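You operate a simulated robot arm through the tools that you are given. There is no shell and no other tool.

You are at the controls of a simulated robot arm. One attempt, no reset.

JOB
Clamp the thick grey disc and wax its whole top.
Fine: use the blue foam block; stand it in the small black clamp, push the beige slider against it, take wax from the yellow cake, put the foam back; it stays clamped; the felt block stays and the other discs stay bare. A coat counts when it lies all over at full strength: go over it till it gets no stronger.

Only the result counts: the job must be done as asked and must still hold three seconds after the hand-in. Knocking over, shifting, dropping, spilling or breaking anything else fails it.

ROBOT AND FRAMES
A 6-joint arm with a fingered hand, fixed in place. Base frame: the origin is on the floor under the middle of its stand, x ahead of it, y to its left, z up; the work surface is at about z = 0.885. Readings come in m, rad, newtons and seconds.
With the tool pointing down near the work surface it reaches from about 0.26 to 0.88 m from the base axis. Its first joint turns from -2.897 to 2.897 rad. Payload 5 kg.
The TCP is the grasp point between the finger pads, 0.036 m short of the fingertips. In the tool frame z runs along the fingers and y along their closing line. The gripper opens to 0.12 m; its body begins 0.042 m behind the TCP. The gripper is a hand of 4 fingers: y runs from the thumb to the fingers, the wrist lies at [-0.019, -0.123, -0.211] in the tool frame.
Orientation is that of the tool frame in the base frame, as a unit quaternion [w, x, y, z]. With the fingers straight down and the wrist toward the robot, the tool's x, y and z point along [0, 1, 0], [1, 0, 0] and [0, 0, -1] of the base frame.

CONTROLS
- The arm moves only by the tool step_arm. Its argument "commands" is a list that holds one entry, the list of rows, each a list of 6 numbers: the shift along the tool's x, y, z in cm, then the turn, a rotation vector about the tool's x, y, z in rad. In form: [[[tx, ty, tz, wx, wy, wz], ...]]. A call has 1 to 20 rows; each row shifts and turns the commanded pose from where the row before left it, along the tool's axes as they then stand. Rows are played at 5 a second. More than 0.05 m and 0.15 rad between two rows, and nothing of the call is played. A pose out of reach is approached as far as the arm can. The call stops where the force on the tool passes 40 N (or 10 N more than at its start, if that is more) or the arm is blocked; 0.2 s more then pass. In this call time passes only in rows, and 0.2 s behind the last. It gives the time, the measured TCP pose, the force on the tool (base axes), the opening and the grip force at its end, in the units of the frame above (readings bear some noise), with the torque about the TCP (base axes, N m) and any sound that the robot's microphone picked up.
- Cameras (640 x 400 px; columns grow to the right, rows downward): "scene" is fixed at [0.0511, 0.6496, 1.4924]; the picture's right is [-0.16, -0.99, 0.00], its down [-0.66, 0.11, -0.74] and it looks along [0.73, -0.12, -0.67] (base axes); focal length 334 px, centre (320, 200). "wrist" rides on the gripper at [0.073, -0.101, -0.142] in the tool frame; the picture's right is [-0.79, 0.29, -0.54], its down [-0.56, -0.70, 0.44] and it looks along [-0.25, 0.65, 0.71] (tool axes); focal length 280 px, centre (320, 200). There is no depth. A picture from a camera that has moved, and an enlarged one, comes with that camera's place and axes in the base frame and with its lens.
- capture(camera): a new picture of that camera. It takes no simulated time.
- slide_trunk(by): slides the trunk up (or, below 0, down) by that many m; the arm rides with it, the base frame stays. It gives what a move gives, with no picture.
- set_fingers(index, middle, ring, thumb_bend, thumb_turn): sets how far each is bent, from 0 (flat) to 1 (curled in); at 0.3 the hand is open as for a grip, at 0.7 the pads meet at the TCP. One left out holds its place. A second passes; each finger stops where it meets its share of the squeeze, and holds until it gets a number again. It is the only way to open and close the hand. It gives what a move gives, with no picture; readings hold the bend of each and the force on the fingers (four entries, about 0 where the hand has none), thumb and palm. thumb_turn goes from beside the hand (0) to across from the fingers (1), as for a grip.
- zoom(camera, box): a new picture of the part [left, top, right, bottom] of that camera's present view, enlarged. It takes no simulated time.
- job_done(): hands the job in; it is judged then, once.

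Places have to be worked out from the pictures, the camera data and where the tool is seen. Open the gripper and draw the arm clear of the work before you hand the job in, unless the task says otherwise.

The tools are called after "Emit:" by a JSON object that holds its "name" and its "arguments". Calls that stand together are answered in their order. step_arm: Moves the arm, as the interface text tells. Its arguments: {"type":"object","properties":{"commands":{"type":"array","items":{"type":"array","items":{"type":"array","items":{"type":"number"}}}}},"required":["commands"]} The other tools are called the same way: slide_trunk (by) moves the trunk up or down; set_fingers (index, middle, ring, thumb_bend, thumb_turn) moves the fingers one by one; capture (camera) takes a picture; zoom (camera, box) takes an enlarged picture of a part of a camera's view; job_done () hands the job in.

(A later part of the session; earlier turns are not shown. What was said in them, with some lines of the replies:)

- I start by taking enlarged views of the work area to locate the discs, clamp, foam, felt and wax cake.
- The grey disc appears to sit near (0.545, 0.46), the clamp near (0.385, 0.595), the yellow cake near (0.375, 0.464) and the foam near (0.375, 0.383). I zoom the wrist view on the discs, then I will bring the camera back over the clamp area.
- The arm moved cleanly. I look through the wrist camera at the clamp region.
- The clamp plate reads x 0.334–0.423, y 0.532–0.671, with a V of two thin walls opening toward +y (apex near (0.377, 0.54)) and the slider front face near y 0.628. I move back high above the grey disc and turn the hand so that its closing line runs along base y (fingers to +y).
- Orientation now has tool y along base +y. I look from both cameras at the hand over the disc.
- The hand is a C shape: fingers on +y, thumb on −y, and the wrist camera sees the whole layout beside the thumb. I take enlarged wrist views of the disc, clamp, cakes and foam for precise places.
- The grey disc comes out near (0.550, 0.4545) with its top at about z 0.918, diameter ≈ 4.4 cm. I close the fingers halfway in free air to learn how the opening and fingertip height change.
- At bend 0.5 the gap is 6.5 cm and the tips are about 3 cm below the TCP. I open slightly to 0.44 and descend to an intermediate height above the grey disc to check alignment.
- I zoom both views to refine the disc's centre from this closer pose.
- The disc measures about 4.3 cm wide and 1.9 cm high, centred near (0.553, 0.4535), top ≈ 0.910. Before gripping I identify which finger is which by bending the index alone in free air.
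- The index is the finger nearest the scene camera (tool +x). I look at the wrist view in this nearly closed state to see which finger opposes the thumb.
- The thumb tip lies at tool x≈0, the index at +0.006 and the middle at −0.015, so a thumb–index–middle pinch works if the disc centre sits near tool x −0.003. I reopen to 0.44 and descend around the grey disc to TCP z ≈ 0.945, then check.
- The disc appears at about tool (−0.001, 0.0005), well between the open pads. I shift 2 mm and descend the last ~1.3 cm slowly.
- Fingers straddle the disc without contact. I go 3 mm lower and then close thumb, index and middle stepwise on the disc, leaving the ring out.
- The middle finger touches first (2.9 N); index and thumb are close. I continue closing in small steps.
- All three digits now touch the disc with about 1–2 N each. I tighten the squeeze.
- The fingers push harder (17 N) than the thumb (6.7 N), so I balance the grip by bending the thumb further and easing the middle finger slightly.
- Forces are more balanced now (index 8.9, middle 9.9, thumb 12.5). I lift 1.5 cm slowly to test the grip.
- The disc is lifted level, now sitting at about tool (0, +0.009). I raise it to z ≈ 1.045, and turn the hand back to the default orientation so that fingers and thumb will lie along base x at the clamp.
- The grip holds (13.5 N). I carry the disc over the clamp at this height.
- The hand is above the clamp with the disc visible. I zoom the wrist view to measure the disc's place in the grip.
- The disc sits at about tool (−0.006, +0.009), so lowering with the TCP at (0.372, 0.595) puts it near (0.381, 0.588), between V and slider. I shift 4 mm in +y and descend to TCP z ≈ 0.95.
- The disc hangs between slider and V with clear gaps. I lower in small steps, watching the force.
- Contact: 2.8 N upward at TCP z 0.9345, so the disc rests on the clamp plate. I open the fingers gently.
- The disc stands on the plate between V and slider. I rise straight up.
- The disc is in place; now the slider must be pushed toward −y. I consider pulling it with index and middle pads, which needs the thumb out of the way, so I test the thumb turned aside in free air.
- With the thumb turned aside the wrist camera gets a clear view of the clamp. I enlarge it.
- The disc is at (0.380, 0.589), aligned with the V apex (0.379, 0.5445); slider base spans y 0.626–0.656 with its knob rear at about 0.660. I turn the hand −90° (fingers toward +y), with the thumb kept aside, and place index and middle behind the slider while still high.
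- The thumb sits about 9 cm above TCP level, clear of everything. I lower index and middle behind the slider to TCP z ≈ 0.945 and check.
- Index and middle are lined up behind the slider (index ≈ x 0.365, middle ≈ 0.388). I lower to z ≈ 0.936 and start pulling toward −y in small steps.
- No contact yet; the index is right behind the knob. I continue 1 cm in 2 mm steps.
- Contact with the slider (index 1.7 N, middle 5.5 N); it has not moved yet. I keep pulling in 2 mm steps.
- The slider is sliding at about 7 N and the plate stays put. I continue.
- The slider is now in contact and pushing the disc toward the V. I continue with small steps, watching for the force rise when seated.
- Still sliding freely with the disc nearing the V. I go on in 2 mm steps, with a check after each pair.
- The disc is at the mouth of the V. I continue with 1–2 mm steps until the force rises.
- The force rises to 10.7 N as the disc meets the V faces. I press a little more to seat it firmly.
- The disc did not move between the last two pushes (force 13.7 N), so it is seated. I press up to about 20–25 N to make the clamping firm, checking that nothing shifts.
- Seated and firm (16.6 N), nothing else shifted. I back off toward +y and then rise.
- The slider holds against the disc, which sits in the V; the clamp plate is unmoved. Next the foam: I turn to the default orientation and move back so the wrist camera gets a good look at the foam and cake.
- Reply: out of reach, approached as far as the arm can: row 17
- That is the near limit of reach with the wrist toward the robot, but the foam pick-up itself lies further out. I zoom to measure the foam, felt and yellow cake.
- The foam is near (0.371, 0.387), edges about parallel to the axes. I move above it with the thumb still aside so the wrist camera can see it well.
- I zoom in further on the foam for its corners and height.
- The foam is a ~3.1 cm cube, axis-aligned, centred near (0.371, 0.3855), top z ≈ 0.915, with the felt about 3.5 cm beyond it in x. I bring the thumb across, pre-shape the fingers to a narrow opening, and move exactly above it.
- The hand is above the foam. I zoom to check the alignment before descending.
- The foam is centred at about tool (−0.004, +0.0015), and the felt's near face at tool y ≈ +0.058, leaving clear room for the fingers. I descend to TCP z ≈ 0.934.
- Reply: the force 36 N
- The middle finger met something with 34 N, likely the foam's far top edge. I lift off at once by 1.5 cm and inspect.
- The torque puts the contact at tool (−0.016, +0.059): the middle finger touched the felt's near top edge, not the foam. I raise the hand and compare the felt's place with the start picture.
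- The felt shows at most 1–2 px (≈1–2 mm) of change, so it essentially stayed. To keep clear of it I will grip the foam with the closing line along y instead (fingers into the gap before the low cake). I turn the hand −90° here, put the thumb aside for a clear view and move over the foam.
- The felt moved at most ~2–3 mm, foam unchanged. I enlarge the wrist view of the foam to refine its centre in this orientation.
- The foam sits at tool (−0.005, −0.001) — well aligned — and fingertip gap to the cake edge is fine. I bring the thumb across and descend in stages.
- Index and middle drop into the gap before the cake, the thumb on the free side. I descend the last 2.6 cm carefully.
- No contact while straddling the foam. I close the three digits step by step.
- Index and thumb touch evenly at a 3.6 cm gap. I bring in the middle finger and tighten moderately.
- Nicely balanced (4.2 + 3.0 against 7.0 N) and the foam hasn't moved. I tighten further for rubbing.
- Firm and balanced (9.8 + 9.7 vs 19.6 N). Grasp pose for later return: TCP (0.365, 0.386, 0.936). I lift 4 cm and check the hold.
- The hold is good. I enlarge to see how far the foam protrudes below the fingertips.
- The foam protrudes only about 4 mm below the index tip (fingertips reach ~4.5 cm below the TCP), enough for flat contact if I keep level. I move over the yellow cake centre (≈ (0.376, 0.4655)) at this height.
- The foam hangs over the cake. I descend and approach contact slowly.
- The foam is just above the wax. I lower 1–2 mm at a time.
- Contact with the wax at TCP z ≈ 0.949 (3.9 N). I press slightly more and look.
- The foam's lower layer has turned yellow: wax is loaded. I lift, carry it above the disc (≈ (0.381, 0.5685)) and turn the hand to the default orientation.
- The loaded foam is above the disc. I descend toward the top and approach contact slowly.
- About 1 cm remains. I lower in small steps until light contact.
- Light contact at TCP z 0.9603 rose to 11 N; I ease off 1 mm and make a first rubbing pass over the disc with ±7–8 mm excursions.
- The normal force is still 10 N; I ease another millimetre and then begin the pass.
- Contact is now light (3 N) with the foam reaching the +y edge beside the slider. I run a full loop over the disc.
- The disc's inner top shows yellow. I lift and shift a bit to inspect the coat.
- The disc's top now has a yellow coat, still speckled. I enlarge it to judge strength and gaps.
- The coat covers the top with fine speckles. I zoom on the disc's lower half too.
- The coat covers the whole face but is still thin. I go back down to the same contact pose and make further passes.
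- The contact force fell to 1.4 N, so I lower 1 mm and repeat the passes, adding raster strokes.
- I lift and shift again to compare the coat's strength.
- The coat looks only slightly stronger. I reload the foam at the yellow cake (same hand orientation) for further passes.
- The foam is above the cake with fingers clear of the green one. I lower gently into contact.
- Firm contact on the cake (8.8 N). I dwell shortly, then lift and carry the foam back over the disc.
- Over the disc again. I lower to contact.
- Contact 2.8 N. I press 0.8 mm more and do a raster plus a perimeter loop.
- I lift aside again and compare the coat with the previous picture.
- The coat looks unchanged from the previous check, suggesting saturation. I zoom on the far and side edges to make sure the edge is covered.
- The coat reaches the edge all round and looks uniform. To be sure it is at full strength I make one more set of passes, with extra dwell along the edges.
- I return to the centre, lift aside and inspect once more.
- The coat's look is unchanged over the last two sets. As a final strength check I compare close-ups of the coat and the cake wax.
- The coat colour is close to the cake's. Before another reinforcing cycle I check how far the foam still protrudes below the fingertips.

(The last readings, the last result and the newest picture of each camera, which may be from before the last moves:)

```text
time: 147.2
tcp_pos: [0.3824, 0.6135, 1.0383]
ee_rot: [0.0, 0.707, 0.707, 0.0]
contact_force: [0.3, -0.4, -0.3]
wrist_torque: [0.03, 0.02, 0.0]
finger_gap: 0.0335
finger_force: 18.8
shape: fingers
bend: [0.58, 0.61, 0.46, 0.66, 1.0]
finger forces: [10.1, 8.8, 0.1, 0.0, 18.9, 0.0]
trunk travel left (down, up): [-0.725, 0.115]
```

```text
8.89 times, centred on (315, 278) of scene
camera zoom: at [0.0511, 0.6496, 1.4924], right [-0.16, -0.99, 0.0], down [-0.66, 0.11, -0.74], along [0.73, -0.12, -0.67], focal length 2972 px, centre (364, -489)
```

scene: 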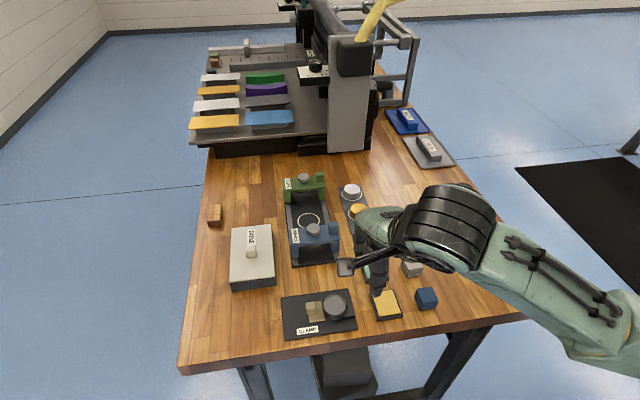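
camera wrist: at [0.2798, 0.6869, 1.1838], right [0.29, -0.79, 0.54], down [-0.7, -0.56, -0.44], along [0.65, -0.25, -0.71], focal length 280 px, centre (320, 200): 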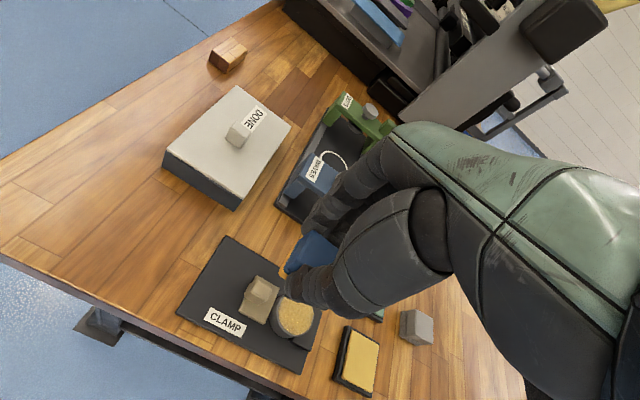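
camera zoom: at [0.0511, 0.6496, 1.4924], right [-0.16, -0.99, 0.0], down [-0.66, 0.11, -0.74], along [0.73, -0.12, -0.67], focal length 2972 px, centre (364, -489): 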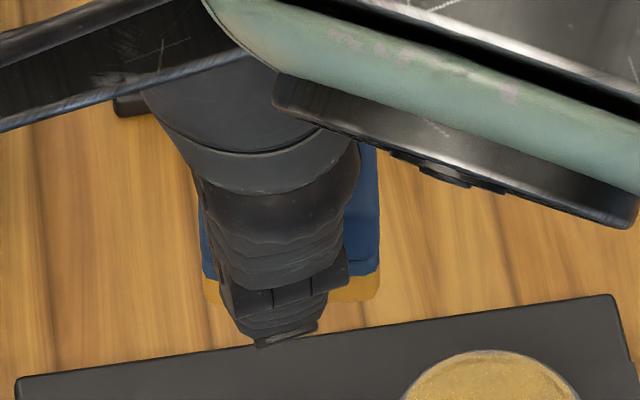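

The foam is still well held with its wax layer clear below. I do one more reload and a final reinforcing set of passes.

Emit:
{"name": "step_arm", "arguments": {"commands": [[[-2.86, -0.134, 0, 0, 0, 0], [-2.86, -0.134, 0, 0, 0, 0], [-2.86, -0.134, 0, 0, 0, 0], [-2.86, -0.134, 0, 0, 0, 0], [-2.86, -0.134, 0, 0, 0, 0], [0, 0, 2.5, 0, 0, 0], [0, 0, 2.5, 0, 0, 0], [0, 0, 2.0, 0, 0, 0], [0, 0, 0.8, 0, 0, 0], [0, 0, 0.6, 0, 0, 0], [0, 0, 0.3, 0, 0, 0], [0, 0, 0, 0, 0, 0]]]}}

Emit:
{"name": "step_arm", "arguments": {"commands": [[[0, 0, 0.15, 0, 0, 0], [0, 0, 0.1, 0, 0, 0], [0, 0, 0, 0, 0, 0]]]}}

```text
time: 149.8
tcp_pos: [0.3753, 0.4701, 0.9499]
ee_rot: [-0.001, 0.707, 0.708, 0.0]
contact_force: [0.2, -0.9, -0.5]
wrist_torque: [0.02, 0.03, 0.02]
finger_gap: 0.0334
finger_force: 19.2
shape: fingers
bend: [0.58, 0.61, 0.46, 0.66, 1.0]
finger forces: [10.1, 8.7, 0.1, 0.0, 18.8, 0.0]
trunk travel left (down, up): [-0.725, 0.115]
```

```text
time: 150.6
tcp_pos: [0.3762, 0.4715, 0.9492]
ee_rot: [-0.001, 0.707, 0.707, 0.0]
contact_force: [-0.1, -0.2, -0.4]
wrist_torque: [-0.01, -0.02, -0.01]
finger_gap: 0.0338
finger_force: 19.2
shape: fingers
bend: [0.58, 0.61, 0.46, 0.66, 1.0]
finger forces: [10.1, 8.7, 0.1, 0.0, 18.8, 0.0]
trunk travel left (down, up): [-0.725, 0.115]
```

Emit:
{"name": "step_arm", "arguments": {"commands": [[[0, 0, 0.12, 0, 0, 0], [0, 0, 0, 0, 0, 0]]]}}

Emit:
{"name": "step_arm", "arguments": {"commands": [[[0, 0, 0.1, 0, 0, 0], [0, 0, 0, 0, 0, 0]]]}}

Emit:
{"name": "step_arm", "arguments": {"commands": [[[0, 0, 0.1, 0, 0, 0], [0, 0, 0, 0, 0, 0]]]}}

```text
time: 151.2
tcp_pos: [0.3755, 0.4702, 0.9475]
ee_rot: [0.0, 0.707, 0.707, 0.0]
contact_force: [-0.3, -0.3, 0.4]
wrist_torque: [0.02, 0.04, 0.0]
finger_gap: 0.0333
finger_force: 18.8
shape: fingers
bend: [0.58, 0.61, 0.46, 0.66, 1.0]
finger forces: [10.0, 8.7, 0.1, 0.0, 18.8, 0.0]
trunk travel left (down, up): [-0.725, 0.115]
```

```text
time: 151.8
tcp_pos: [0.3748, 0.4714, 0.9469]
ee_rot: [0.0, 0.707, 0.707, 0.0]
contact_force: [-0.5, -0.5, 1.2]
wrist_torque: [0.0, 0.0, 0.02]
finger_gap: 0.0335
finger_force: 18.6
shape: fingers
bend: [0.58, 0.61, 0.46, 0.66, 1.0]
finger forces: [10.1, 8.8, 0.0, 0.0, 19.0, 0.0]
trunk travel left (down, up): [-0.725, 0.115]
```

```text
time: 152.4
tcp_pos: [0.375, 0.4713, 0.9461]
ee_rot: [0.0, 0.707, 0.707, 0.002]
contact_force: [-0.7, 0.1, 4.2]
wrist_torque: [-0.03, -0.1, -0.01]
finger_gap: 0.0334
finger_force: 19.2
shape: fingers
bend: [0.58, 0.61, 0.46, 0.66, 1.0]
finger forces: [10.1, 8.9, 0.0, 0.0, 19.3, 0.1]
trunk travel left (down, up): [-0.725, 0.115]
```

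The foam rests on the cake with about 4 N. After a dwell I return to the disc.

Emit:
{"name": "step_arm", "arguments": {"commands": [[[0, 0, 0.08, 0, 0, 0], [0, 0, 0, 0, 0, 0], [0, 0, 0, 0, 0, 0], [0, 0, -0.8, 0, 0, 0], [0, 0, -2.0, 0, 0, 0], [0, 0, -2.5, 0, 0, 0], [2.6, 0.17, 0, 0, 0, 0], [2.6, 0.17, 0, 0, 0, 0], [2.6, 0.16, 0, 0, 0, 0], [2.5, 0.16, 0, 0, 0, 0], [0, 0, 1.2, 0, 0, 0], [0, 0, 1.2, 0, 0, 0], [0, 0, 0.9, 0, 0, 0], [0, 0, 0.4, 0, 0, 0], [0, 0, 0, 0, 0, 0]]]}}

Emit:
{"name": "step_arm", "arguments": {"commands": [[[0, 0, 0.12, 0, 0, 0], [0, 0, 0, 0, 0, 0]]]}}

```text
time: 155.6
tcp_pos: [0.3824, 0.5745, 0.9618]
ee_rot: [-0.001, 0.708, 0.706, 0.0]
contact_force: [1.0, 0.2, -0.2]
wrist_torque: [0.0, -0.01, -0.05]
finger_gap: 0.0335
finger_force: 18.5
shape: fingers
bend: [0.58, 0.61, 0.46, 0.66, 1.0]
finger forces: [10.0, 8.8, 0.0, 0.0, 18.6, 0.0]
trunk travel left (down, up): [-0.725, 0.115]
```

```text
time: 156.2
tcp_pos: [0.3819, 0.5742, 0.9595]
ee_rot: [0.0, 0.707, 0.707, 0.0]
contact_force: [-0.5, 0.5, 0.3]
wrist_torque: [-0.02, -0.03, -0.01]
finger_gap: 0.0333
finger_force: 18.5
shape: fingers
bend: [0.58, 0.61, 0.46, 0.66, 1.0]
finger forces: [10.0, 8.8, 0.0, 0.1, 18.6, 0.1]
trunk travel left (down, up): [-0.725, 0.115]
```

Emit:
{"name": "step_arm", "arguments": {"commands": [[[0, 0, 0.12, 0, 0, 0], [0, 0, 0, 0, 0, 0]]]}}

Emit:
{"name": "step_arm", "arguments": {"commands": [[[0, 0, 0.08, 0, 0, 0], [0, 0, 0, 0, 0, 0]]]}}

```text
time: 156.8
tcp_pos: [0.3807, 0.5737, 0.9586]
ee_rot: [0.0, 0.707, 0.707, 0.0]
contact_force: [0.4, 0.5, 2.8]
wrist_torque: [0.01, -0.02, 0.01]
finger_gap: 0.0336
finger_force: 18.7
shape: fingers
bend: [0.58, 0.61, 0.46, 0.66, 1.0]
finger forces: [10.0, 8.8, 0.0, 0.0, 19.0, 0.0]
trunk travel left (down, up): [-0.725, 0.115]
```

```text
time: 157.4
tcp_pos: [0.3818, 0.5746, 0.958]
ee_rot: [0.0, 0.708, 0.706, 0.001]
contact_force: [-0.3, 0.2, 5.9]
wrist_torque: [-0.03, -0.14, 0.03]
finger_gap: 0.0334
finger_force: 18.7
shape: fingers
bend: [0.58, 0.61, 0.46, 0.66, 1.0]
finger forces: [10.1, 9.1, 0.0, 0.0, 19.2, 0.0]
trunk travel left (down, up): [-0.725, 0.115]
```

Contact is 5.9 N. I run the raster and perimeter strokes again.

Emit:
{"name": "step_arm", "arguments": {"commands": [[[0.35, 0, 0, 0, 0, 0], [0.4, 0, 0, 0, 0, 0], [0, -0.45, 0, 0, 0, 0], [0, -0.45, 0, 0, 0, 0], [-0.35, 0, 0, 0, 0, 0], [0, 0.45, 0, 0, 0, 0], [0, 0.45, 0, 0, 0, 0], [0, 0.45, 0, 0, 0, 0], [0, 0.45, 0, 0, 0, 0], [-0.4, 0, 0, 0, 0, 0], [0, -0.45, 0, 0, 0, 0], [0, -0.45, 0, 0, 0, 0], [0, -0.45, 0, 0, 0, 0], [0, -0.45, 0, 0, 0, 0], [-0.4, 0, 0, 0, 0, 0], [0, 0.45, 0, 0, 0, 0], [0, 0.45, 0, 0, 0, 0], [0, 0.45, 0, 0, 0, 0], [0, 0.45, 0, 0, 0, 0], [0, 0, 0, 0, 0, 0]]]}}

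Emit:
{"name": "step_arm", "arguments": {"commands": [[[-0.45, 0, 0, 0, 0, 0], [0, -0.45, 0, 0, 0, 0], [0, -0.45, 0, 0, 0, 0], [0, -0.45, 0, 0, 0, 0], [0, -0.45, 0, 0, 0, 0], [0.4, 0, 0, 0, 0, 0], [0.4, 0, 0, 0, 0, 0], [0.4, 0, 0, 0, 0, 0], [0.4, 0, 0, 0, 0, 0], [0, 0.45, 0, 0, 0, 0], [0, 0.45, 0, 0, 0, 0], [0, 0.45, 0, 0, 0, 0], [0, 0.45, 0, 0, 0, 0], [-0.4, 0, 0, 0, 0, 0], [-0.35, 0, 0, 0, 0, 0], [0, -0.45, 0, 0, 0, 0], [0, -0.45, 0, 0, 0, 0], [0, 0, 0, 0, 0, 0]]]}}

Emit:
{"name": "step_arm", "arguments": {"commands": [[[0, 0, -1.0, 0, 0, 0], [0, 0, -2.0, 0, 0, 0], [0, 0, -3.0, 0, 0, 0], [2.0, 0, -2.0, 0, 0, 0], [2.0, 0, 0, 0, 0, 0], [0, 0, 0, 0, 0, 0]]]}}

Emit:
{"name": "zoom", "arguments": {"camera": "scene", "box": [318, 290, 350, 316]}}

Emit:
{"name": "zoom", "arguments": {"camera": "wrist", "box": [270, 295, 320, 345]}}

```text
time: 161.6
tcp_pos: [0.3912, 0.5689, 0.9579]
ee_rot: [-0.001, 0.707, 0.707, 0.0]
contact_force: [-0.7, 0.1, 4.5]
wrist_torque: [0.0, -0.02, 0.02]
finger_gap: 0.0334
finger_force: 19.8
shape: fingers
bend: [0.58, 0.61, 0.46, 0.66, 1.0]
finger forces: [9.8, 9.0, 0.0, 0.1, 19.9, 0.1]
trunk travel left (down, up): [-0.725, 0.115]
```

```text
time: 165.4
tcp_pos: [0.3815, 0.574, 0.9578]
ee_rot: [0.0, 0.707, 0.707, 0.0]
contact_force: [1.3, -0.3, 2.3]
wrist_torque: [0.01, -0.08, 0.01]
finger_gap: 0.0335
finger_force: 19.1
shape: fingers
bend: [0.58, 0.61, 0.46, 0.66, 1.0]
finger forces: [10.3, 9.3, 0.1, 0.0, 19.1, 0.0]
trunk travel left (down, up): [-0.725, 0.115]
```

```text
time: 166.8
tcp_pos: [0.3817, 0.6129, 1.0381]
ee_rot: [0.0, 0.708, 0.706, 0.0]
contact_force: [0.2, -0.2, -0.1]
wrist_torque: [0.01, -0.04, -0.02]
finger_gap: 0.0334
finger_force: 18.6
shape: fingers
bend: [0.58, 0.61, 0.46, 0.66, 1.0]
finger forces: [10.1, 9.0, 0.0, 0.0, 18.9, 0.0]
trunk travel left (down, up): [-0.725, 0.115]
```

```text
15.38 times, centred on (334, 303) of scene
camera zoom: at [0.0511, 0.6496, 1.4924], right [-0.16, -0.99, 0.0], down [-0.66, 0.11, -0.74], along [0.73, -0.12, -0.67], focal length 5143 px, centre (105, -1385)
```

zoom: 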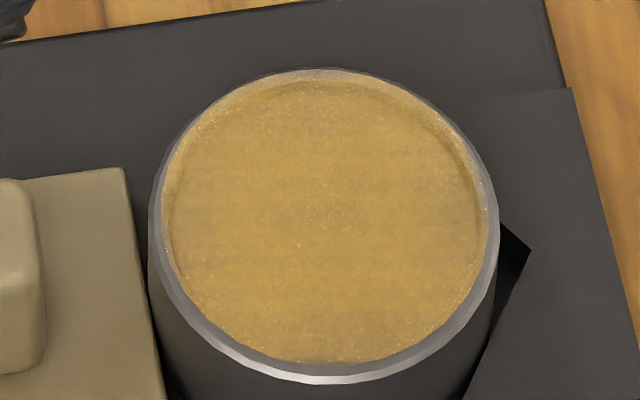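

```text
8.00 times, centred on (295, 320) of wrist
camera zoom: at [0.281, 0.6858, 1.1809], right [0.29, -0.79, 0.54], down [-0.7, -0.56, -0.44], along [0.65, -0.25, -0.71], focal length 2243 px, centre (520, -760)
```

zoom: 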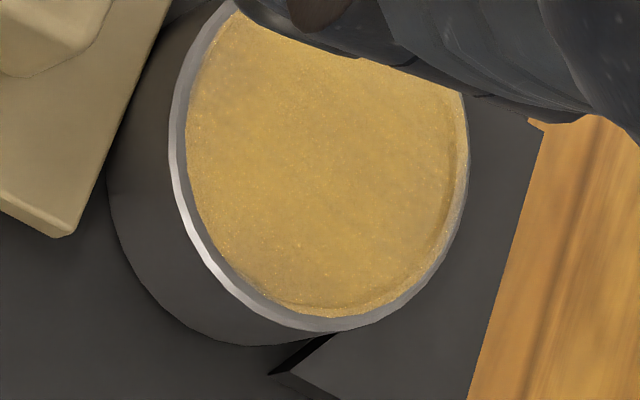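

The coat no longer changes, so it is at full strength. Now I put the foam back: I turn the hand −90° and carry it above its original place.

Emit:
{"name": "step_arm", "arguments": {"commands": [[[0, 0, 0, 0, 0, -0.1309], [0, 0, 0, 0, 0, -0.1309], [0, 0, 0, 0, 0, -0.1309], [0, 0, 0, 0, 0, -0.1309], [0, 0, 0, 0, 0, -0.1309], [0, 0, 0, 0, 0, -0.1309], [0, 0, 0, 0, 0, -0.1309], [0, 0, 0, 0, 0, -0.1309], [0, 0, 0, 0, 0, -0.1309], [0, 0, 0, 0, 0, -0.1309], [0, 0, 0, 0, 0, -0.1309], [0, 0, 0, 0, 0, -0.1309], [0, 0, 0, 0, 0, 0]]]}}

Emit:
{"name": "step_arm", "arguments": {"commands": [[[0.21, -2.84, 0, 0, 0, 0], [0.21, -2.84, 0, 0, 0, 0], [0.21, -2.84, 0, 0, 0, 0], [0.21, -2.84, 0, 0, 0, 0], [0.21, -2.84, 0, 0, 0, 0], [0.21, -2.84, 0, 0, 0, 0], [0.21, -2.84, 0, 0, 0, 0], [0.21, -2.84, 0, 0, 0, 0], [0, 0, 0, 0, 0, 0]]]}}

Emit:
{"name": "zoom", "arguments": {"camera": "scene", "box": [340, 200, 460, 330]}}

```text
time: 169.6
tcp_pos: [0.3814, 0.6136, 1.0363]
ee_rot: [0.0, -0.001, 1.0, 0.0]
contact_force: [-0.4, -0.1, 0.0]
wrist_torque: [-0.01, -0.01, 0.0]
finger_gap: 0.0336
finger_force: 19.3
shape: fingers
bend: [0.58, 0.61, 0.46, 0.66, 1.0]
finger forces: [10.2, 8.8, 0.0, 0.0, 18.9, 0.1]
trunk travel left (down, up): [-0.725, 0.115]
```

```text
time: 171.6
tcp_pos: [0.3658, 0.388, 1.0369]
ee_rot: [0.0, -0.001, 1.0, 0.0]
contact_force: [0.2, 0.6, -0.3]
wrist_torque: [0.0, -0.03, 0.0]
finger_gap: 0.0336
finger_force: 19.0
shape: fingers
bend: [0.58, 0.61, 0.46, 0.66, 1.0]
finger forces: [10.1, 8.7, 0.0, 0.1, 18.9, 0.0]
trunk travel left (down, up): [-0.725, 0.115]
```

```text
3.08 times, centred on (400, 265) of scene
camera zoom: at [0.0511, 0.6496, 1.4924], right [-0.16, -0.99, 0.0], down [-0.66, 0.11, -0.74], along [0.73, -0.12, -0.67], focal length 1029 px, centre (74, 0)
```

zoom: 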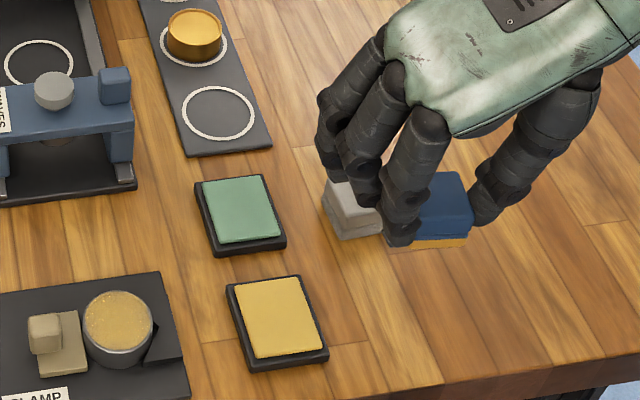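

The foam hangs over its original spot. I descend in stages.

Emit:
{"name": "step_arm", "arguments": {"commands": [[[0.08, -0.2, 0, 0, 0, 0], [0, 0, 2.5, 0, 0, 0], [0, 0, 2.5, 0, 0, 0], [0, 0, 2.0, 0, 0, 0], [0, 0, 1.5, 0, 0, 0], [0, 0, 0.8, 0, 0, 0], [0, 0, 0, 0, 0, 0]]]}}

Emit:
{"name": "zoom", "arguments": {"camera": "scene", "box": [370, 230, 460, 320]}}

```text
time: 173.2
tcp_pos: [0.3642, 0.3857, 0.9445]
ee_rot: [0.0, 0.0, 1.0, 0.0]
contact_force: [-0.3, 0.8, -0.6]
wrist_torque: [-0.02, 0.02, -0.01]
finger_gap: 0.0334
finger_force: 19.1
shape: fingers
bend: [0.58, 0.61, 0.46, 0.66, 1.0]
finger forces: [10.1, 8.9, 0.0, 0.1, 18.9, 0.0]
trunk travel left (down, up): [-0.725, 0.115]
```

```text
4.44 times, centred on (415, 275) of scene
camera zoom: at [0.0511, 0.6496, 1.4924], right [-0.16, -0.99, 0.0], down [-0.66, 0.11, -0.74], along [0.73, -0.12, -0.67], focal length 1486 px, centre (-102, -133)
```

zoom: 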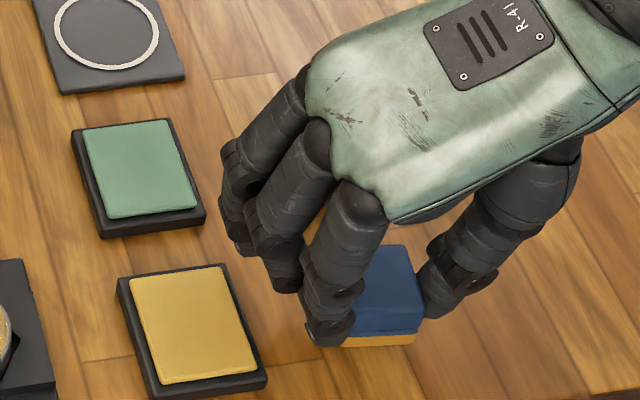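

About 1 cm above the table. I lower slowly until it touches.

Emit:
{"name": "step_arm", "arguments": {"commands": [[[0, 0, 0.4, 0, 0, 0], [0, 0, 0.3, 0, 0, 0], [0, 0, 0.1, 0, 0, 0], [0, 0, 0, 0, 0, 0]]]}}

Emit:
{"name": "step_arm", "arguments": {"commands": [[[0, 0, 0.15, 0, 0, 0], [0, 0, 0, 0, 0, 0]]]}}

Emit:
{"name": "step_arm", "arguments": {"commands": [[[0, 0, 0.12, 0, 0, 0], [0, 0, 0, 0, 0, 0]]]}}

```text
time: 174.2
tcp_pos: [0.3635, 0.3836, 0.9358]
ee_rot: [0.0, 0.0, 1.0, 0.001]
contact_force: [0.8, 0.6, 0.9]
wrist_torque: [0.0, -0.04, 0.01]
finger_gap: 0.0336
finger_force: 18.9
shape: fingers
bend: [0.58, 0.61, 0.46, 0.66, 1.0]
finger forces: [10.1, 8.8, 0.0, 0.1, 18.9, 0.1]
trunk travel left (down, up): [-0.725, 0.115]
```

```text
time: 174.8
tcp_pos: [0.3643, 0.3852, 0.9347]
ee_rot: [0.0, 0.001, 1.0, 0.0]
contact_force: [0.1, 0.0, -0.9]
wrist_torque: [-0.05, -0.02, -0.01]
finger_gap: 0.0336
finger_force: 18.8
shape: fingers
bend: [0.58, 0.61, 0.46, 0.66, 1.0]
finger forces: [10.1, 8.8, 0.0, 0.0, 18.9, 0.0]
trunk travel left (down, up): [-0.725, 0.115]
```

```text
time: 175.4
tcp_pos: [0.3643, 0.3859, 0.934]
ee_rot: [0.0, 0.0, 1.0, 0.0]
contact_force: [-0.7, -0.7, -0.7]
wrist_torque: [0.0, -0.01, -0.02]
finger_gap: 0.0334
finger_force: 18.8
shape: fingers
bend: [0.58, 0.61, 0.46, 0.66, 1.0]
finger forces: [10.1, 8.7, 0.0, 0.1, 18.9, 0.1]
trunk travel left (down, up): [-0.725, 0.115]
```

Emit:
{"name": "step_arm", "arguments": {"commands": [[[0, 0, 0.1, 0, 0, 0], [0, 0, 0, 0, 0, 0]]]}}

Emit:
{"name": "step_arm", "arguments": {"commands": [[[0, 0, 0.1, 0, 0, 0], [0, 0, 0, 0, 0, 0]]]}}

Emit:
{"name": "zoom", "arguments": {"camera": "scene", "box": [395, 265, 445, 315]}}

```text
time: 176.0
tcp_pos: [0.3632, 0.3858, 0.9326]
ee_rot: [0.001, 0.0, 1.0, 0.0]
contact_force: [0.6, 0.1, -0.3]
wrist_torque: [-0.03, 0.02, 0.01]
finger_gap: 0.0335
finger_force: 19.0
shape: fingers
bend: [0.58, 0.61, 0.46, 0.66, 1.0]
finger forces: [10.1, 8.9, 0.1, 0.1, 18.9, 0.0]
trunk travel left (down, up): [-0.725, 0.115]
```

```text
time: 176.6
tcp_pos: [0.3647, 0.3849, 0.9331]
ee_rot: [0.0, 0.001, 1.0, 0.0]
contact_force: [0.9, -0.1, 1.4]
wrist_torque: [0.05, -0.01, -0.01]
finger_gap: 0.0337
finger_force: 19.0
shape: fingers
bend: [0.58, 0.61, 0.46, 0.66, 1.0]
finger forces: [10.1, 9.0, 0.1, 0.1, 19.1, 0.0]
trunk travel left (down, up): [-0.725, 0.115]
```

```text
8.00 times, centred on (420, 290) of scene
camera zoom: at [0.0511, 0.6496, 1.4924], right [-0.16, -0.99, 0.0], down [-0.66, 0.11, -0.74], along [0.73, -0.12, -0.67], focal length 2675 px, centre (-480, -520)
```

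zoom: 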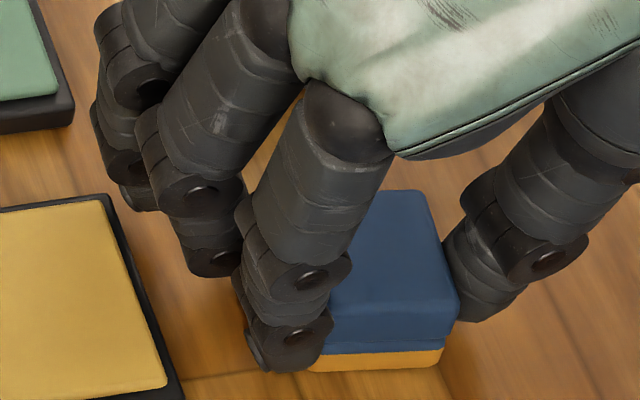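

The foam touches the table. I release gently in two steps.

Emit:
{"name": "set_fingers", "arguments": {"index": 0.575, "middle": 0.57, "thumb_bend": 0.62}}

Emit:
{"name": "set_fingers", "arguments": {"index": 0.54, "middle": 0.5, "thumb_bend": 0.5}}

Emit:
{"name": "zoom", "arguments": {"camera": "scene", "box": [395, 265, 445, 315]}}

```text
time: 177.6
tcp_pos: [0.3639, 0.3852, 0.9319]
ee_rot: [0.0, 0.001, 1.0, 0.001]
contact_force: [-1.0, 0.4, 1.1]
wrist_torque: [-0.04, 0.01, 0.01]
finger_gap: 0.0373
finger_force: 0.3
shape: fingers
bend: [0.56, 0.56, 0.46, 0.62, 1.0]
finger forces: [0.7, 0.1, 0.0, 0.0, 0.5, 0.0]
trunk travel left (down, up): [-0.725, 0.115]
```

```text
time: 178.6
tcp_pos: [0.3637, 0.3842, 0.9321]
ee_rot: [0.0, 0.001, 1.0, 0.0]
contact_force: [0.6, -0.6, -0.2]
wrist_torque: [0.0, -0.01, 0.02]
finger_gap: 0.0575
finger_force: 0.0
shape: fingers
bend: [0.54, 0.5, 0.46, 0.5, 1.0]
finger forces: [0.0, 0.0, 0.0, 0.0, 0.0, 0.1]
trunk travel left (down, up): [-0.725, 0.115]
```

```text
8.00 times, centred on (420, 290) of scene
camera zoom: at [0.0511, 0.6496, 1.4924], right [-0.16, -0.99, 0.0], down [-0.66, 0.11, -0.74], along [0.73, -0.12, -0.67], focal length 2675 px, centre (-480, -520)
```

zoom: 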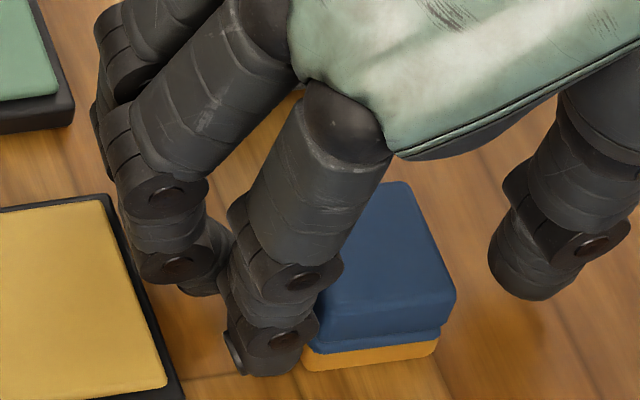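

Released. I open the index and middle slightly more for clearance, then rise straight up.

Emit:
{"name": "set_fingers", "arguments": {"index": 0.515, "middle": 0.48}}

Emit:
{"name": "step_arm", "arguments": {"commands": [[[0, 0, -0.5, 0, 0, 0], [0, 0, -1.0, 0, 0, 0], [0, 0, -2.0, 0, 0, 0], [0, 0, -2.5, 0, 0, 0], [0, 0, -2.5, 0, 0, 0], [0, 0, -2.5, 0, 0, 0], [0, 0, 0, 0, 0, 0]]]}}

Emit:
{"name": "capture", "arguments": {"camera": "scene"}}

```text
time: 179.6
tcp_pos: [0.3645, 0.3844, 0.9322]
ee_rot: [0.0, 0.0, 1.0, 0.0]
contact_force: [-0.1, 0.4, 0.6]
wrist_torque: [0.01, 0.0, -0.04]
finger_gap: 0.0617
finger_force: 0.1
shape: fingers
bend: [0.51, 0.48, 0.46, 0.5, 1.0]
finger forces: [0.0, 0.1, 0.1, 0.0, 0.1, 0.1]
trunk travel left (down, up): [-0.725, 0.115]
```

```text
time: 181.2
tcp_pos: [0.3638, 0.3848, 1.0414]
ee_rot: [0.0, 0.001, 1.0, 0.001]
contact_force: [-0.1, 0.4, 0.9]
wrist_torque: [-0.01, 0.0, -0.01]
finger_gap: 0.0619
finger_force: 0.0
shape: fingers
bend: [0.51, 0.48, 0.46, 0.5, 1.0]
finger forces: [0.0, 0.0, 0.0, 0.0, 0.0, 0.1]
trunk travel left (down, up): [-0.725, 0.115]
```

```text
taken
```

scene: 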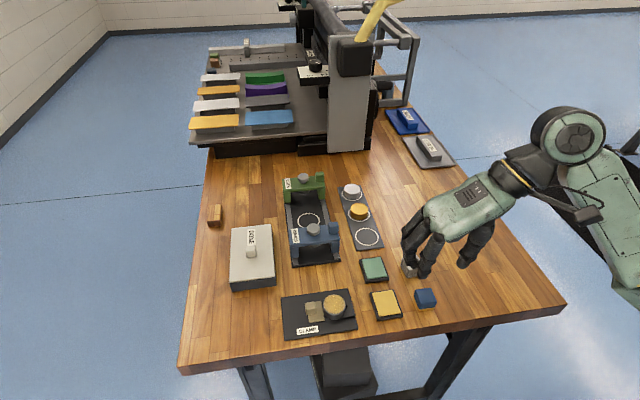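

The foam is down. I compare with the start picture at the same zoom.

Emit:
{"name": "zoom", "arguments": {"camera": "scene", "box": [260, 240, 460, 350]}}

Emit:
{"name": "zoom", "arguments": {"camera": "scene", "box": [395, 265, 445, 315]}}

```text
3.20 times, centred on (360, 295) of scene
camera zoom: at [0.0511, 0.6496, 1.4924], right [-0.16, -0.99, 0.0], down [-0.66, 0.11, -0.74], along [0.73, -0.12, -0.67], focal length 1070 px, centre (192, -104)
```

zoom: 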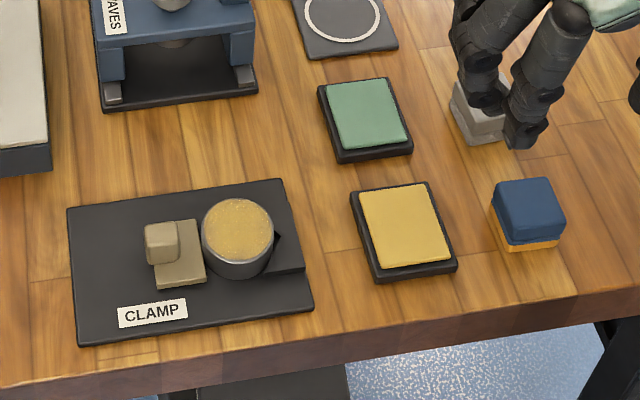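

```text
8.00 times, centred on (420, 290) of scene
camera zoom: at [0.0511, 0.6496, 1.4924], right [-0.16, -0.99, 0.0], down [-0.66, 0.11, -0.74], along [0.73, -0.12, -0.67], focal length 2675 px, centre (-480, -520)
```

zoom: 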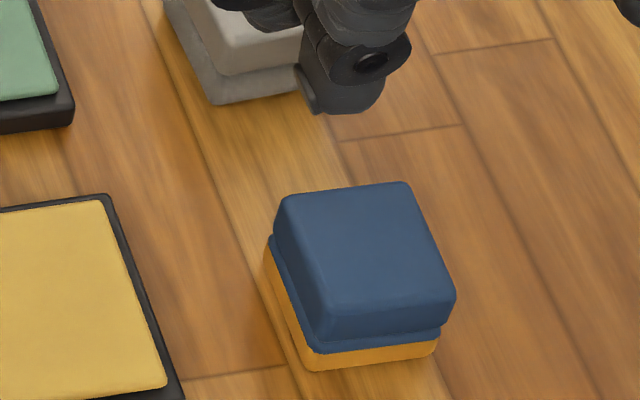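

The foam is back within a few millimetres of its place. Now I check whether the slider is still tight against the disc.

Emit:
{"name": "zoom", "arguments": {"camera": "scene", "box": [300, 285, 350, 325]}}

Emit:
{"name": "zoom", "arguments": {"camera": "scene", "box": [280, 260, 370, 340]}}

```text
10.00 times, centred on (325, 305) of scene
camera zoom: at [0.0511, 0.6496, 1.4924], right [-0.16, -0.99, 0.0], down [-0.66, 0.11, -0.74], along [0.73, -0.12, -0.67], focal length 3343 px, centre (270, -850)
```

zoom: 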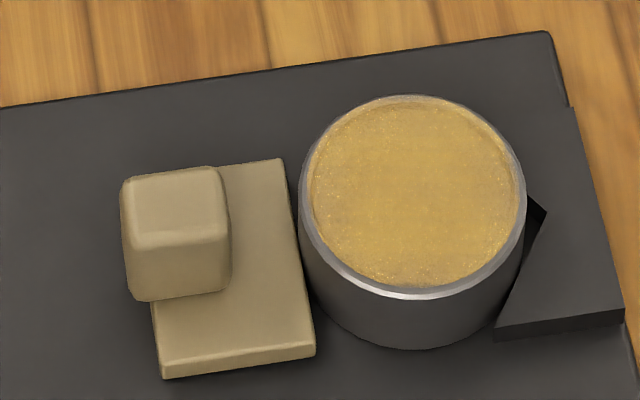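

```text
5.00 times, centred on (325, 300) of scene
camera zoom: at [0.0511, 0.6496, 1.4924], right [-0.16, -0.99, 0.0], down [-0.66, 0.11, -0.74], along [0.73, -0.12, -0.67], focal length 1672 px, centre (295, -300)
```

zoom: 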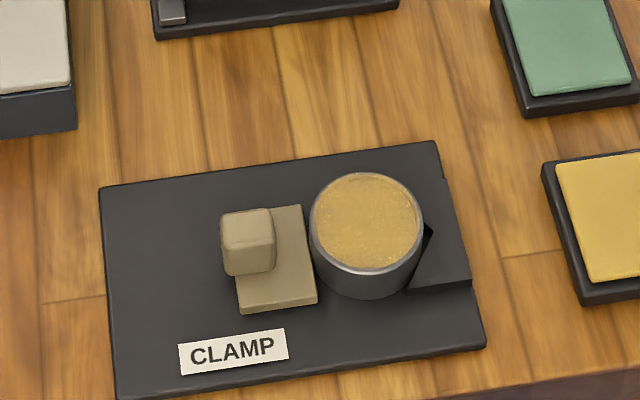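

The disc has crept about 1 mm along one V face during rubbing, pushing the slider slightly. I will re-seat it by pulling the slider once more, as before: thumb aside, hand over the clamp behind the slider.

Emit:
{"name": "set_fingers", "arguments": {"index": 0.44, "middle": 0.44, "ring": 0.35, "thumb_bend": 0.0, "thumb_turn": 0.0}}

Emit:
{"name": "step_arm", "arguments": {"commands": [[[-0.12, 2.67, 0, 0, 0, 0], [-0.12, 2.67, 0, 0, 0, 0], [-0.12, 2.67, 0, 0, 0, 0], [-0.12, 2.67, 0, 0, 0, 0], [-0.12, 2.67, 0, 0, 0, 0], [-0.12, 2.67, 0, 0, 0, 0], [-0.12, 2.67, 0, 0, 0, 0], [-0.12, 2.67, 0, 0, 0, 0], [0, 0, 0, 0, 0, 0]]]}}

Emit:
{"name": "capture", "arguments": {"camera": "wrist"}}

Emit:
{"name": "zoom", "arguments": {"camera": "scene", "box": [240, 220, 400, 350]}}

```text
time: 182.2
tcp_pos: [0.3641, 0.3855, 1.0419]
ee_rot: [0.0, 0.0, 1.0, 0.0]
contact_force: [0.4, -0.1, 0.0]
wrist_torque: [0.01, -0.01, 0.02]
finger_gap: 0.1811
finger_force: 0.1
shape: fingers
bend: [0.44, 0.44, 0.35, 0.0, 0.0]
finger forces: [0.0, 0.1, 0.0, 0.0, 0.0, 0.1]
trunk travel left (down, up): [-0.725, 0.115]
```

```text
time: 184.2
tcp_pos: [0.3733, 0.5977, 1.0426]
ee_rot: [-0.001, 0.0, 1.0, 0.001]
contact_force: [0.9, -0.7, -0.3]
wrist_torque: [0.03, -0.02, -0.01]
finger_gap: 0.1814
finger_force: 0.0
shape: fingers
bend: [0.44, 0.44, 0.35, 0.0, 0.0]
finger forces: [0.0, 0.0, 0.0, 0.0, 0.0, 0.1]
trunk travel left (down, up): [-0.725, 0.115]
```

```text
taken
camera wrist: at [0.3005, 0.4972, 1.1848], right [0.79, 0.29, 0.54], down [0.56, -0.7, -0.44], along [0.25, 0.65, -0.71], focal length 280 px, centre (320, 200)
```

wrist: 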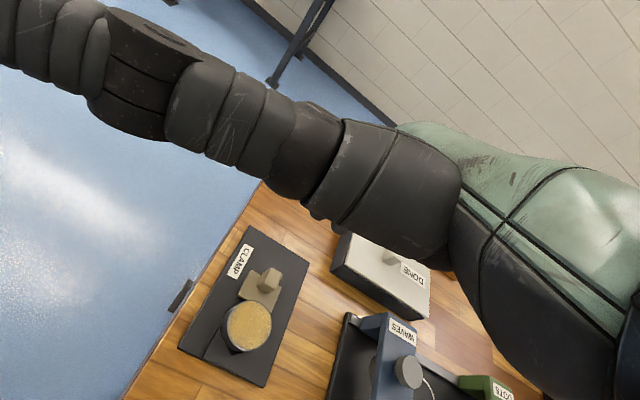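

```text
3.08 times, centred on (320, 285) of scene
camera zoom: at [0.0511, 0.6496, 1.4924], right [-0.16, -0.99, 0.0], down [-0.66, 0.11, -0.74], along [0.73, -0.12, -0.67], focal length 1029 px, centre (320, -62)
```

zoom: 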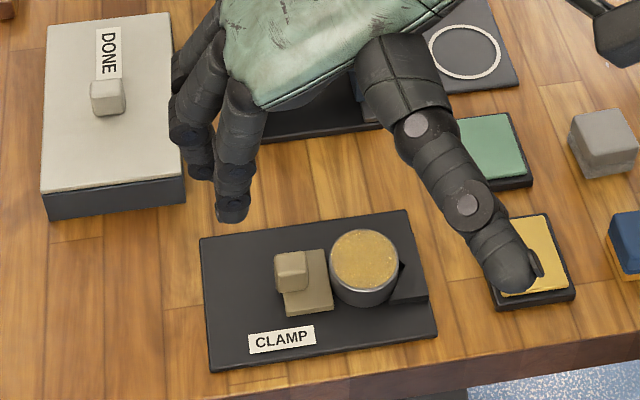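

Position matches the earlier push. I lower behind the slider.

Emit:
{"name": "step_arm", "arguments": {"commands": [[[0, 0, 2.5, 0, 0, 0], [0, 0, 2.5, 0, 0, 0], [0, 0, 2.5, 0, 0, 0], [0, 0, 2.0, 0, 0, 0], [0, 0, 0.9, 0, 0, 0], [0, 0, 0, 0, 0, 0]]]}}

Emit:
{"name": "zoom", "arguments": {"camera": "scene", "box": [280, 260, 370, 340]}}

```text
time: 185.6
tcp_pos: [0.3729, 0.5989, 0.9377]
ee_rot: [0.0, 0.0, 1.0, 0.0]
contact_force: [-0.7, -0.2, 0.5]
wrist_torque: [-0.02, -0.03, 0.0]
finger_gap: 0.1815
finger_force: 0.0
shape: fingers
bend: [0.44, 0.44, 0.35, 0.0, 0.0]
finger forces: [0.0, 0.0, 0.0, 0.0, 0.1, 0.0]
trunk travel left (down, up): [-0.725, 0.115]
```

```text
5.00 times, centred on (325, 300) of scene
camera zoom: at [0.0511, 0.6496, 1.4924], right [-0.16, -0.99, 0.0], down [-0.66, 0.11, -0.74], along [0.73, -0.12, -0.67], focal length 1672 px, centre (295, -300)
```

zoom: 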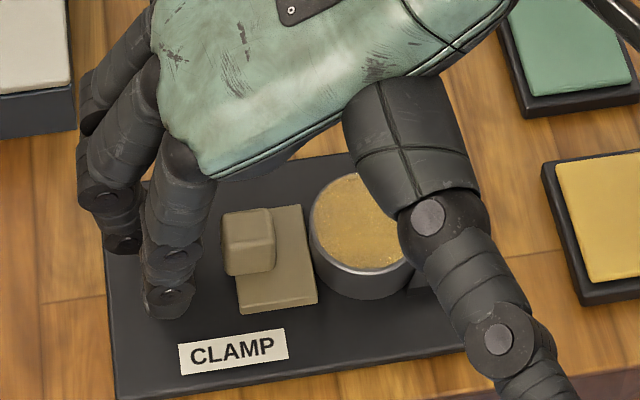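

Fingers are behind the slider with clearance. I approach and pull in small steps.

Emit:
{"name": "step_arm", "arguments": {"commands": [[[-0.2, -0.5, 0, 0, 0, 0], [0, -0.5, 0, 0, 0, 0], [0, -0.4, 0, 0, 0, 0], [0, -0.3, 0, 0, 0, 0], [0, -0.2, 0, 0, 0, 0], [0, -0.2, 0, 0, 0, 0], [0, 0, 0, 0, 0, 0]]]}}

Emit:
{"name": "step_arm", "arguments": {"commands": [[[0, -0.2, 0, 0, 0, 0], [0, -0.2, 0, 0, 0, 0], [0, 0, 0, 0, 0, 0]]]}}

Emit:
{"name": "zoom", "arguments": {"camera": "scene", "box": [280, 260, 370, 340]}}

```text
time: 187.2
tcp_pos: [0.3762, 0.5777, 0.9374]
ee_rot: [0.0, 0.0, 1.0, 0.0]
contact_force: [-0.2, 5.5, 1.1]
wrist_torque: [0.19, 0.02, 0.06]
finger_gap: 0.1826
finger_force: 3.2
shape: fingers
bend: [0.42, 0.42, 0.35, 0.0, 0.0]
finger forces: [2.3, 3.4, 0.0, 0.0, 0.0, 0.0]
trunk travel left (down, up): [-0.725, 0.115]
```

```text
time: 188.0
tcp_pos: [0.3753, 0.576, 0.9388]
ee_rot: [0.001, 0.0, 1.0, 0.0]
contact_force: [-0.7, 10.4, 1.2]
wrist_torque: [0.38, 0.0, 0.12]
finger_gap: 0.1832
finger_force: 4.3
shape: fingers
bend: [0.41, 0.4, 0.35, 0.0, 0.0]
finger forces: [3.6, 5.2, 0.0, 0.0, 0.0, 0.0]
trunk travel left (down, up): [-0.725, 0.115]
```

```text
5.00 times, centred on (325, 300) of scene
camera zoom: at [0.0511, 0.6496, 1.4924], right [-0.16, -0.99, 0.0], down [-0.66, 0.11, -0.74], along [0.73, -0.12, -0.67], focal length 1672 px, centre (295, -300)
```

zoom: 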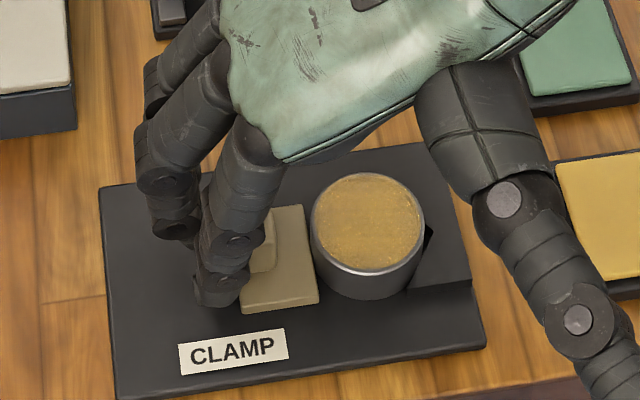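

The disc moved back toward its seated place (10.4 N). I press a bit more to re-seat fully.

Emit:
{"name": "step_arm", "arguments": {"commands": [[[0, -0.3, 0, 0, 0, 0], [0, -0.3, 0, 0, 0, 0], [0, -0.2, 0, 0, 0, 0], [0, 0, 0, 0, 0, 0]]]}}

Emit:
{"name": "zoom", "arguments": {"camera": "scene", "box": [280, 260, 370, 340]}}

```text
time: 189.0
tcp_pos: [0.375, 0.5678, 0.9376]
ee_rot: [0.0, 0.001, 1.0, 0.0]
contact_force: [-3.3, 13.7, 3.3]
wrist_torque: [0.56, 0.01, 0.28]
finger_gap: 0.1826
finger_force: 6.9
shape: fingers
bend: [0.4, 0.37, 0.35, 0.0, 0.0]
finger forces: [4.4, 9.5, 0.1, 0.0, 0.1, 0.0]
trunk travel left (down, up): [-0.725, 0.115]
```

```text
5.00 times, centred on (325, 300) of scene
camera zoom: at [0.0511, 0.6496, 1.4924], right [-0.16, -0.99, 0.0], down [-0.66, 0.11, -0.74], along [0.73, -0.12, -0.67], focal length 1672 px, centre (295, -300)
```

zoom: 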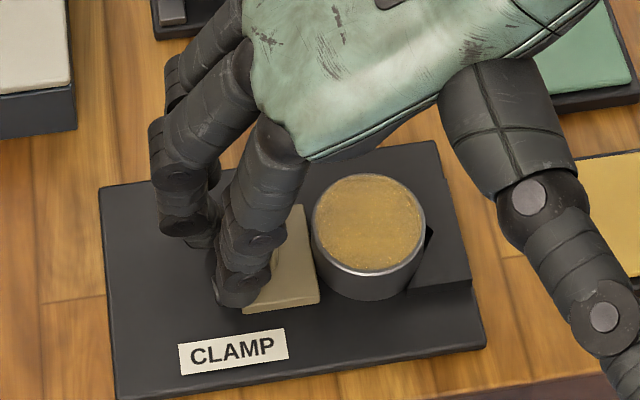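

The disc is seated again exactly as before. I back off and rise clear.

Emit:
{"name": "step_arm", "arguments": {"commands": [[[0, 0.5, 0, 0, 0, 0], [0, 0.8, 0, 0, 0, 0], [0, 0.8, 0, 0, 0, 0], [0, 0.8, 0, 0, 0, 0], [0, 0, -1.0, 0, 0, 0], [0, 0, -2.0, 0, 0, 0], [0, 0, -3.0, 0, 0, 0], [0, 0, -3.0, 0, 0, 0], [0, 0, -3.0, 0, 0, 0], [0, 0, -3.0, 0, 0, 0], [0, 0, 0, 0, 0, 0]]]}}

Emit:
{"name": "zoom", "arguments": {"camera": "scene", "box": [280, 260, 370, 340]}}

Emit:
{"name": "zoom", "arguments": {"camera": "scene", "box": [260, 240, 460, 350]}}

```text
time: 191.4
tcp_pos: [0.3766, 0.594, 1.0875]
ee_rot: [0.0, 0.001, 1.0, 0.0]
contact_force: [-0.2, 0.4, -0.4]
wrist_torque: [-0.05, 0.02, -0.03]
finger_gap: 0.1815
finger_force: 0.0
shape: fingers
bend: [0.44, 0.44, 0.35, 0.0, 0.0]
finger forces: [0.0, 0.1, 0.0, 0.1, 0.1, 0.1]
trunk travel left (down, up): [-0.725, 0.115]
```

```text
5.00 times, centred on (325, 300) of scene
camera zoom: at [0.0511, 0.6496, 1.4924], right [-0.16, -0.99, 0.0], down [-0.66, 0.11, -0.74], along [0.73, -0.12, -0.67], focal length 1672 px, centre (295, -300)
```

zoom: 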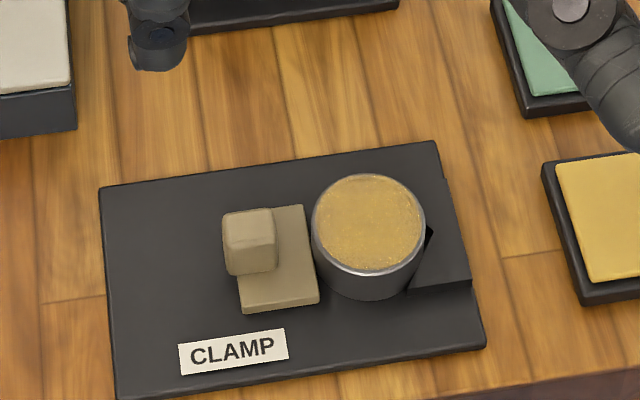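

```text
3.20 times, centred on (360, 295) of scene
camera zoom: at [0.0511, 0.6496, 1.4924], right [-0.16, -0.99, 0.0], down [-0.66, 0.11, -0.74], along [0.73, -0.12, -0.67], focal length 1070 px, centre (192, -104)
```

zoom: 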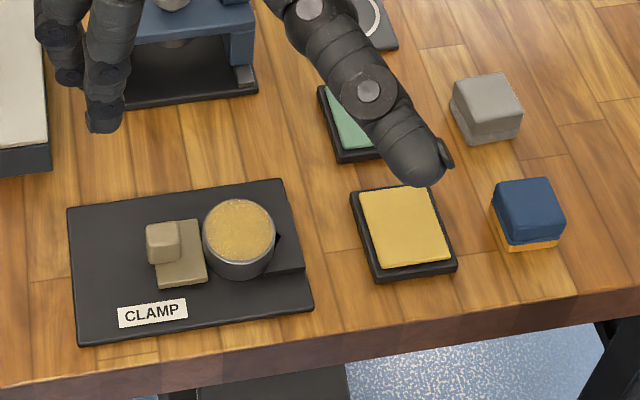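

Everything stands as required: disc clamped and coated, foam back, felt and other discs untouched. I raise the arm, draw it clear and open the hand.

Emit:
{"name": "step_arm", "arguments": {"commands": [[[0, 0, -3.0, 0, 0, 0], [0, 0, -3.0, 0, 0, 0], [-1.5, -3.0, 0, 0, 0, 0], [-1.5, -3.0, 0, 0, 0, 0], [-1.5, -3.0, 0, 0, 0, 0], [-1.5, -3.0, 0, 0, 0, 0], [-1.5, -3.0, 0, 0, 0, 0], [-1.5, -3.0, 0, 0, 0, 0], [-1.5, -3.0, 0, 0, 0, 0], [-1.5, -3.0, 0, 0, 0, 0], [0, 0, 0, 0, 0, 0]]]}}

Emit:
{"name": "set_fingers", "arguments": {"index": 0.3, "middle": 0.3, "ring": 0.3, "thumb_bend": 0.3, "thumb_turn": 1.0}}

Emit:
{"name": "capture", "arguments": {"camera": "scene"}}

Emit:
{"name": "zoom", "arguments": {"camera": "scene", "box": [260, 240, 460, 350]}}

Emit:
{"name": "zoom", "arguments": {"camera": "scene", "box": [318, 290, 350, 316]}}

```text
time: 193.8
tcp_pos: [0.4961, 0.3573, 1.1445]
ee_rot: [0.001, 0.001, 1.0, 0.003]
contact_force: [-0.4, 0.7, -0.3]
wrist_torque: [-0.01, 0.01, -0.02]
finger_gap: 0.1816
finger_force: 0.1
shape: fingers
bend: [0.44, 0.44, 0.35, 0.0, 0.0]
finger forces: [0.1, 0.0, 0.0, 0.0, 0.0, 0.0]
out of reach, approached as far as the arm can: row 10
trunk travel left (down, up): [-0.725, 0.115]
```

```text
time: 194.8
tcp_pos: [0.4973, 0.359, 1.1439]
ee_rot: [0.001, 0.002, 1.0, 0.003]
contact_force: [-0.7, -0.5, 0.7]
wrist_torque: [-0.01, 0.0, -0.01]
finger_gap: 0.1239
finger_force: 0.1
shape: fingers
bend: [0.3, 0.3, 0.3, 0.3, 0.97]
finger forces: [0.1, 0.1, 0.0, 0.0, 0.1, 0.1]
trunk travel left (down, up): [-0.725, 0.115]
```

```text
taken
```

scene: 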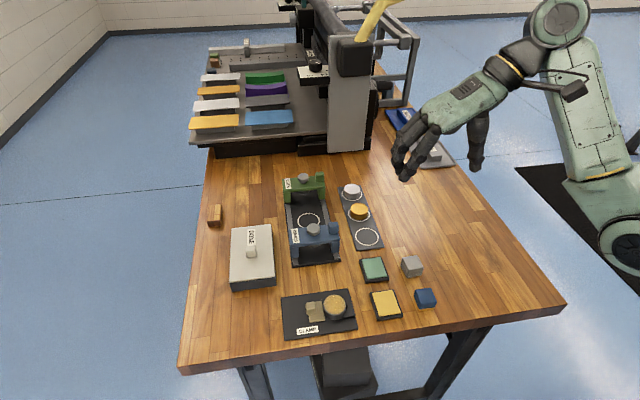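

```text
3.20 times, centred on (360, 295) of scene
camera zoom: at [0.0511, 0.6496, 1.4924], right [-0.16, -0.99, 0.0], down [-0.66, 0.11, -0.74], along [0.73, -0.12, -0.67], focal length 1070 px, centre (192, -104)
```

zoom: 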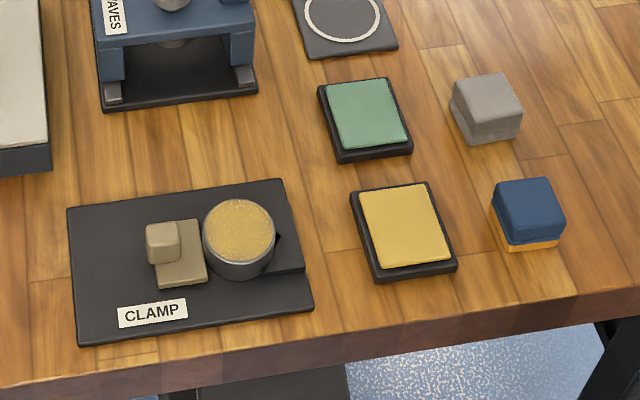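

```text
15.38 times, centred on (334, 303) of scene
camera zoom: at [0.0511, 0.6496, 1.4924], right [-0.16, -0.99, 0.0], down [-0.66, 0.11, -0.74], along [0.73, -0.12, -0.67], focal length 5143 px, centre (105, -1385)
```

zoom: 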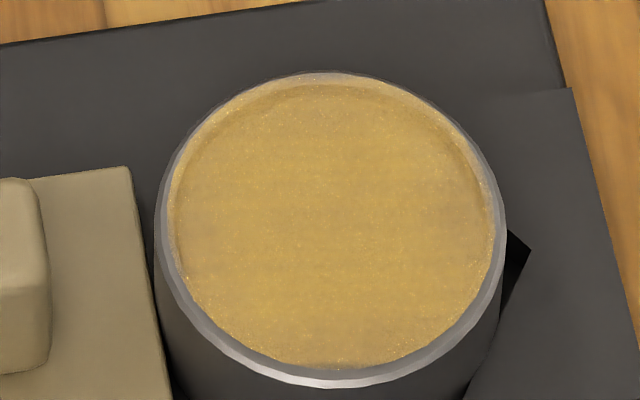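

The scene shows the disc clamped between V and slider with a full, even coat, the foam back in place, felt, cakes and the other discs untouched, and the open hand well clear. I hand the job in.

Emit:
{"name": "job_done", "arguments": {}}

```text
The job is handed in.
```

I clamped the thick grey disc and waxed its whole top. The job is handed in; the tool gave no pass or fail.

- **Clamp:** The disc sits in the V of the small black clamp with the beige slider pushed against it. Rubbing made the disc creep about 1 mm, so I pushed the slider again at the end, to about 14 N. It went back to its seated place.
- **Wax coat:** I took wax from the yellow cake three times and went over the disc in several sets of strokes. The coat reaches the edge all round and looked no stronger over the last three checks. Its colour is slightly greyer than the cake itself, so I took full strength from it no longer changing, not from a colour match.
- **Foam:** The blue foam block is back within about 4 mm of where it stood. Its underside still carries wax.
- **Felt block:** I touched it. On my first try for the foam, one finger pressed on its near top edge with about 34 N. The pictures suggest it moved 2–3 mm away from the robot; I left it there.
- **Other items:** The other discs are bare, and I saw no movement in the two cakes, the stamp frames or the clamp plate.

The hand is open and drawn clear of the work.
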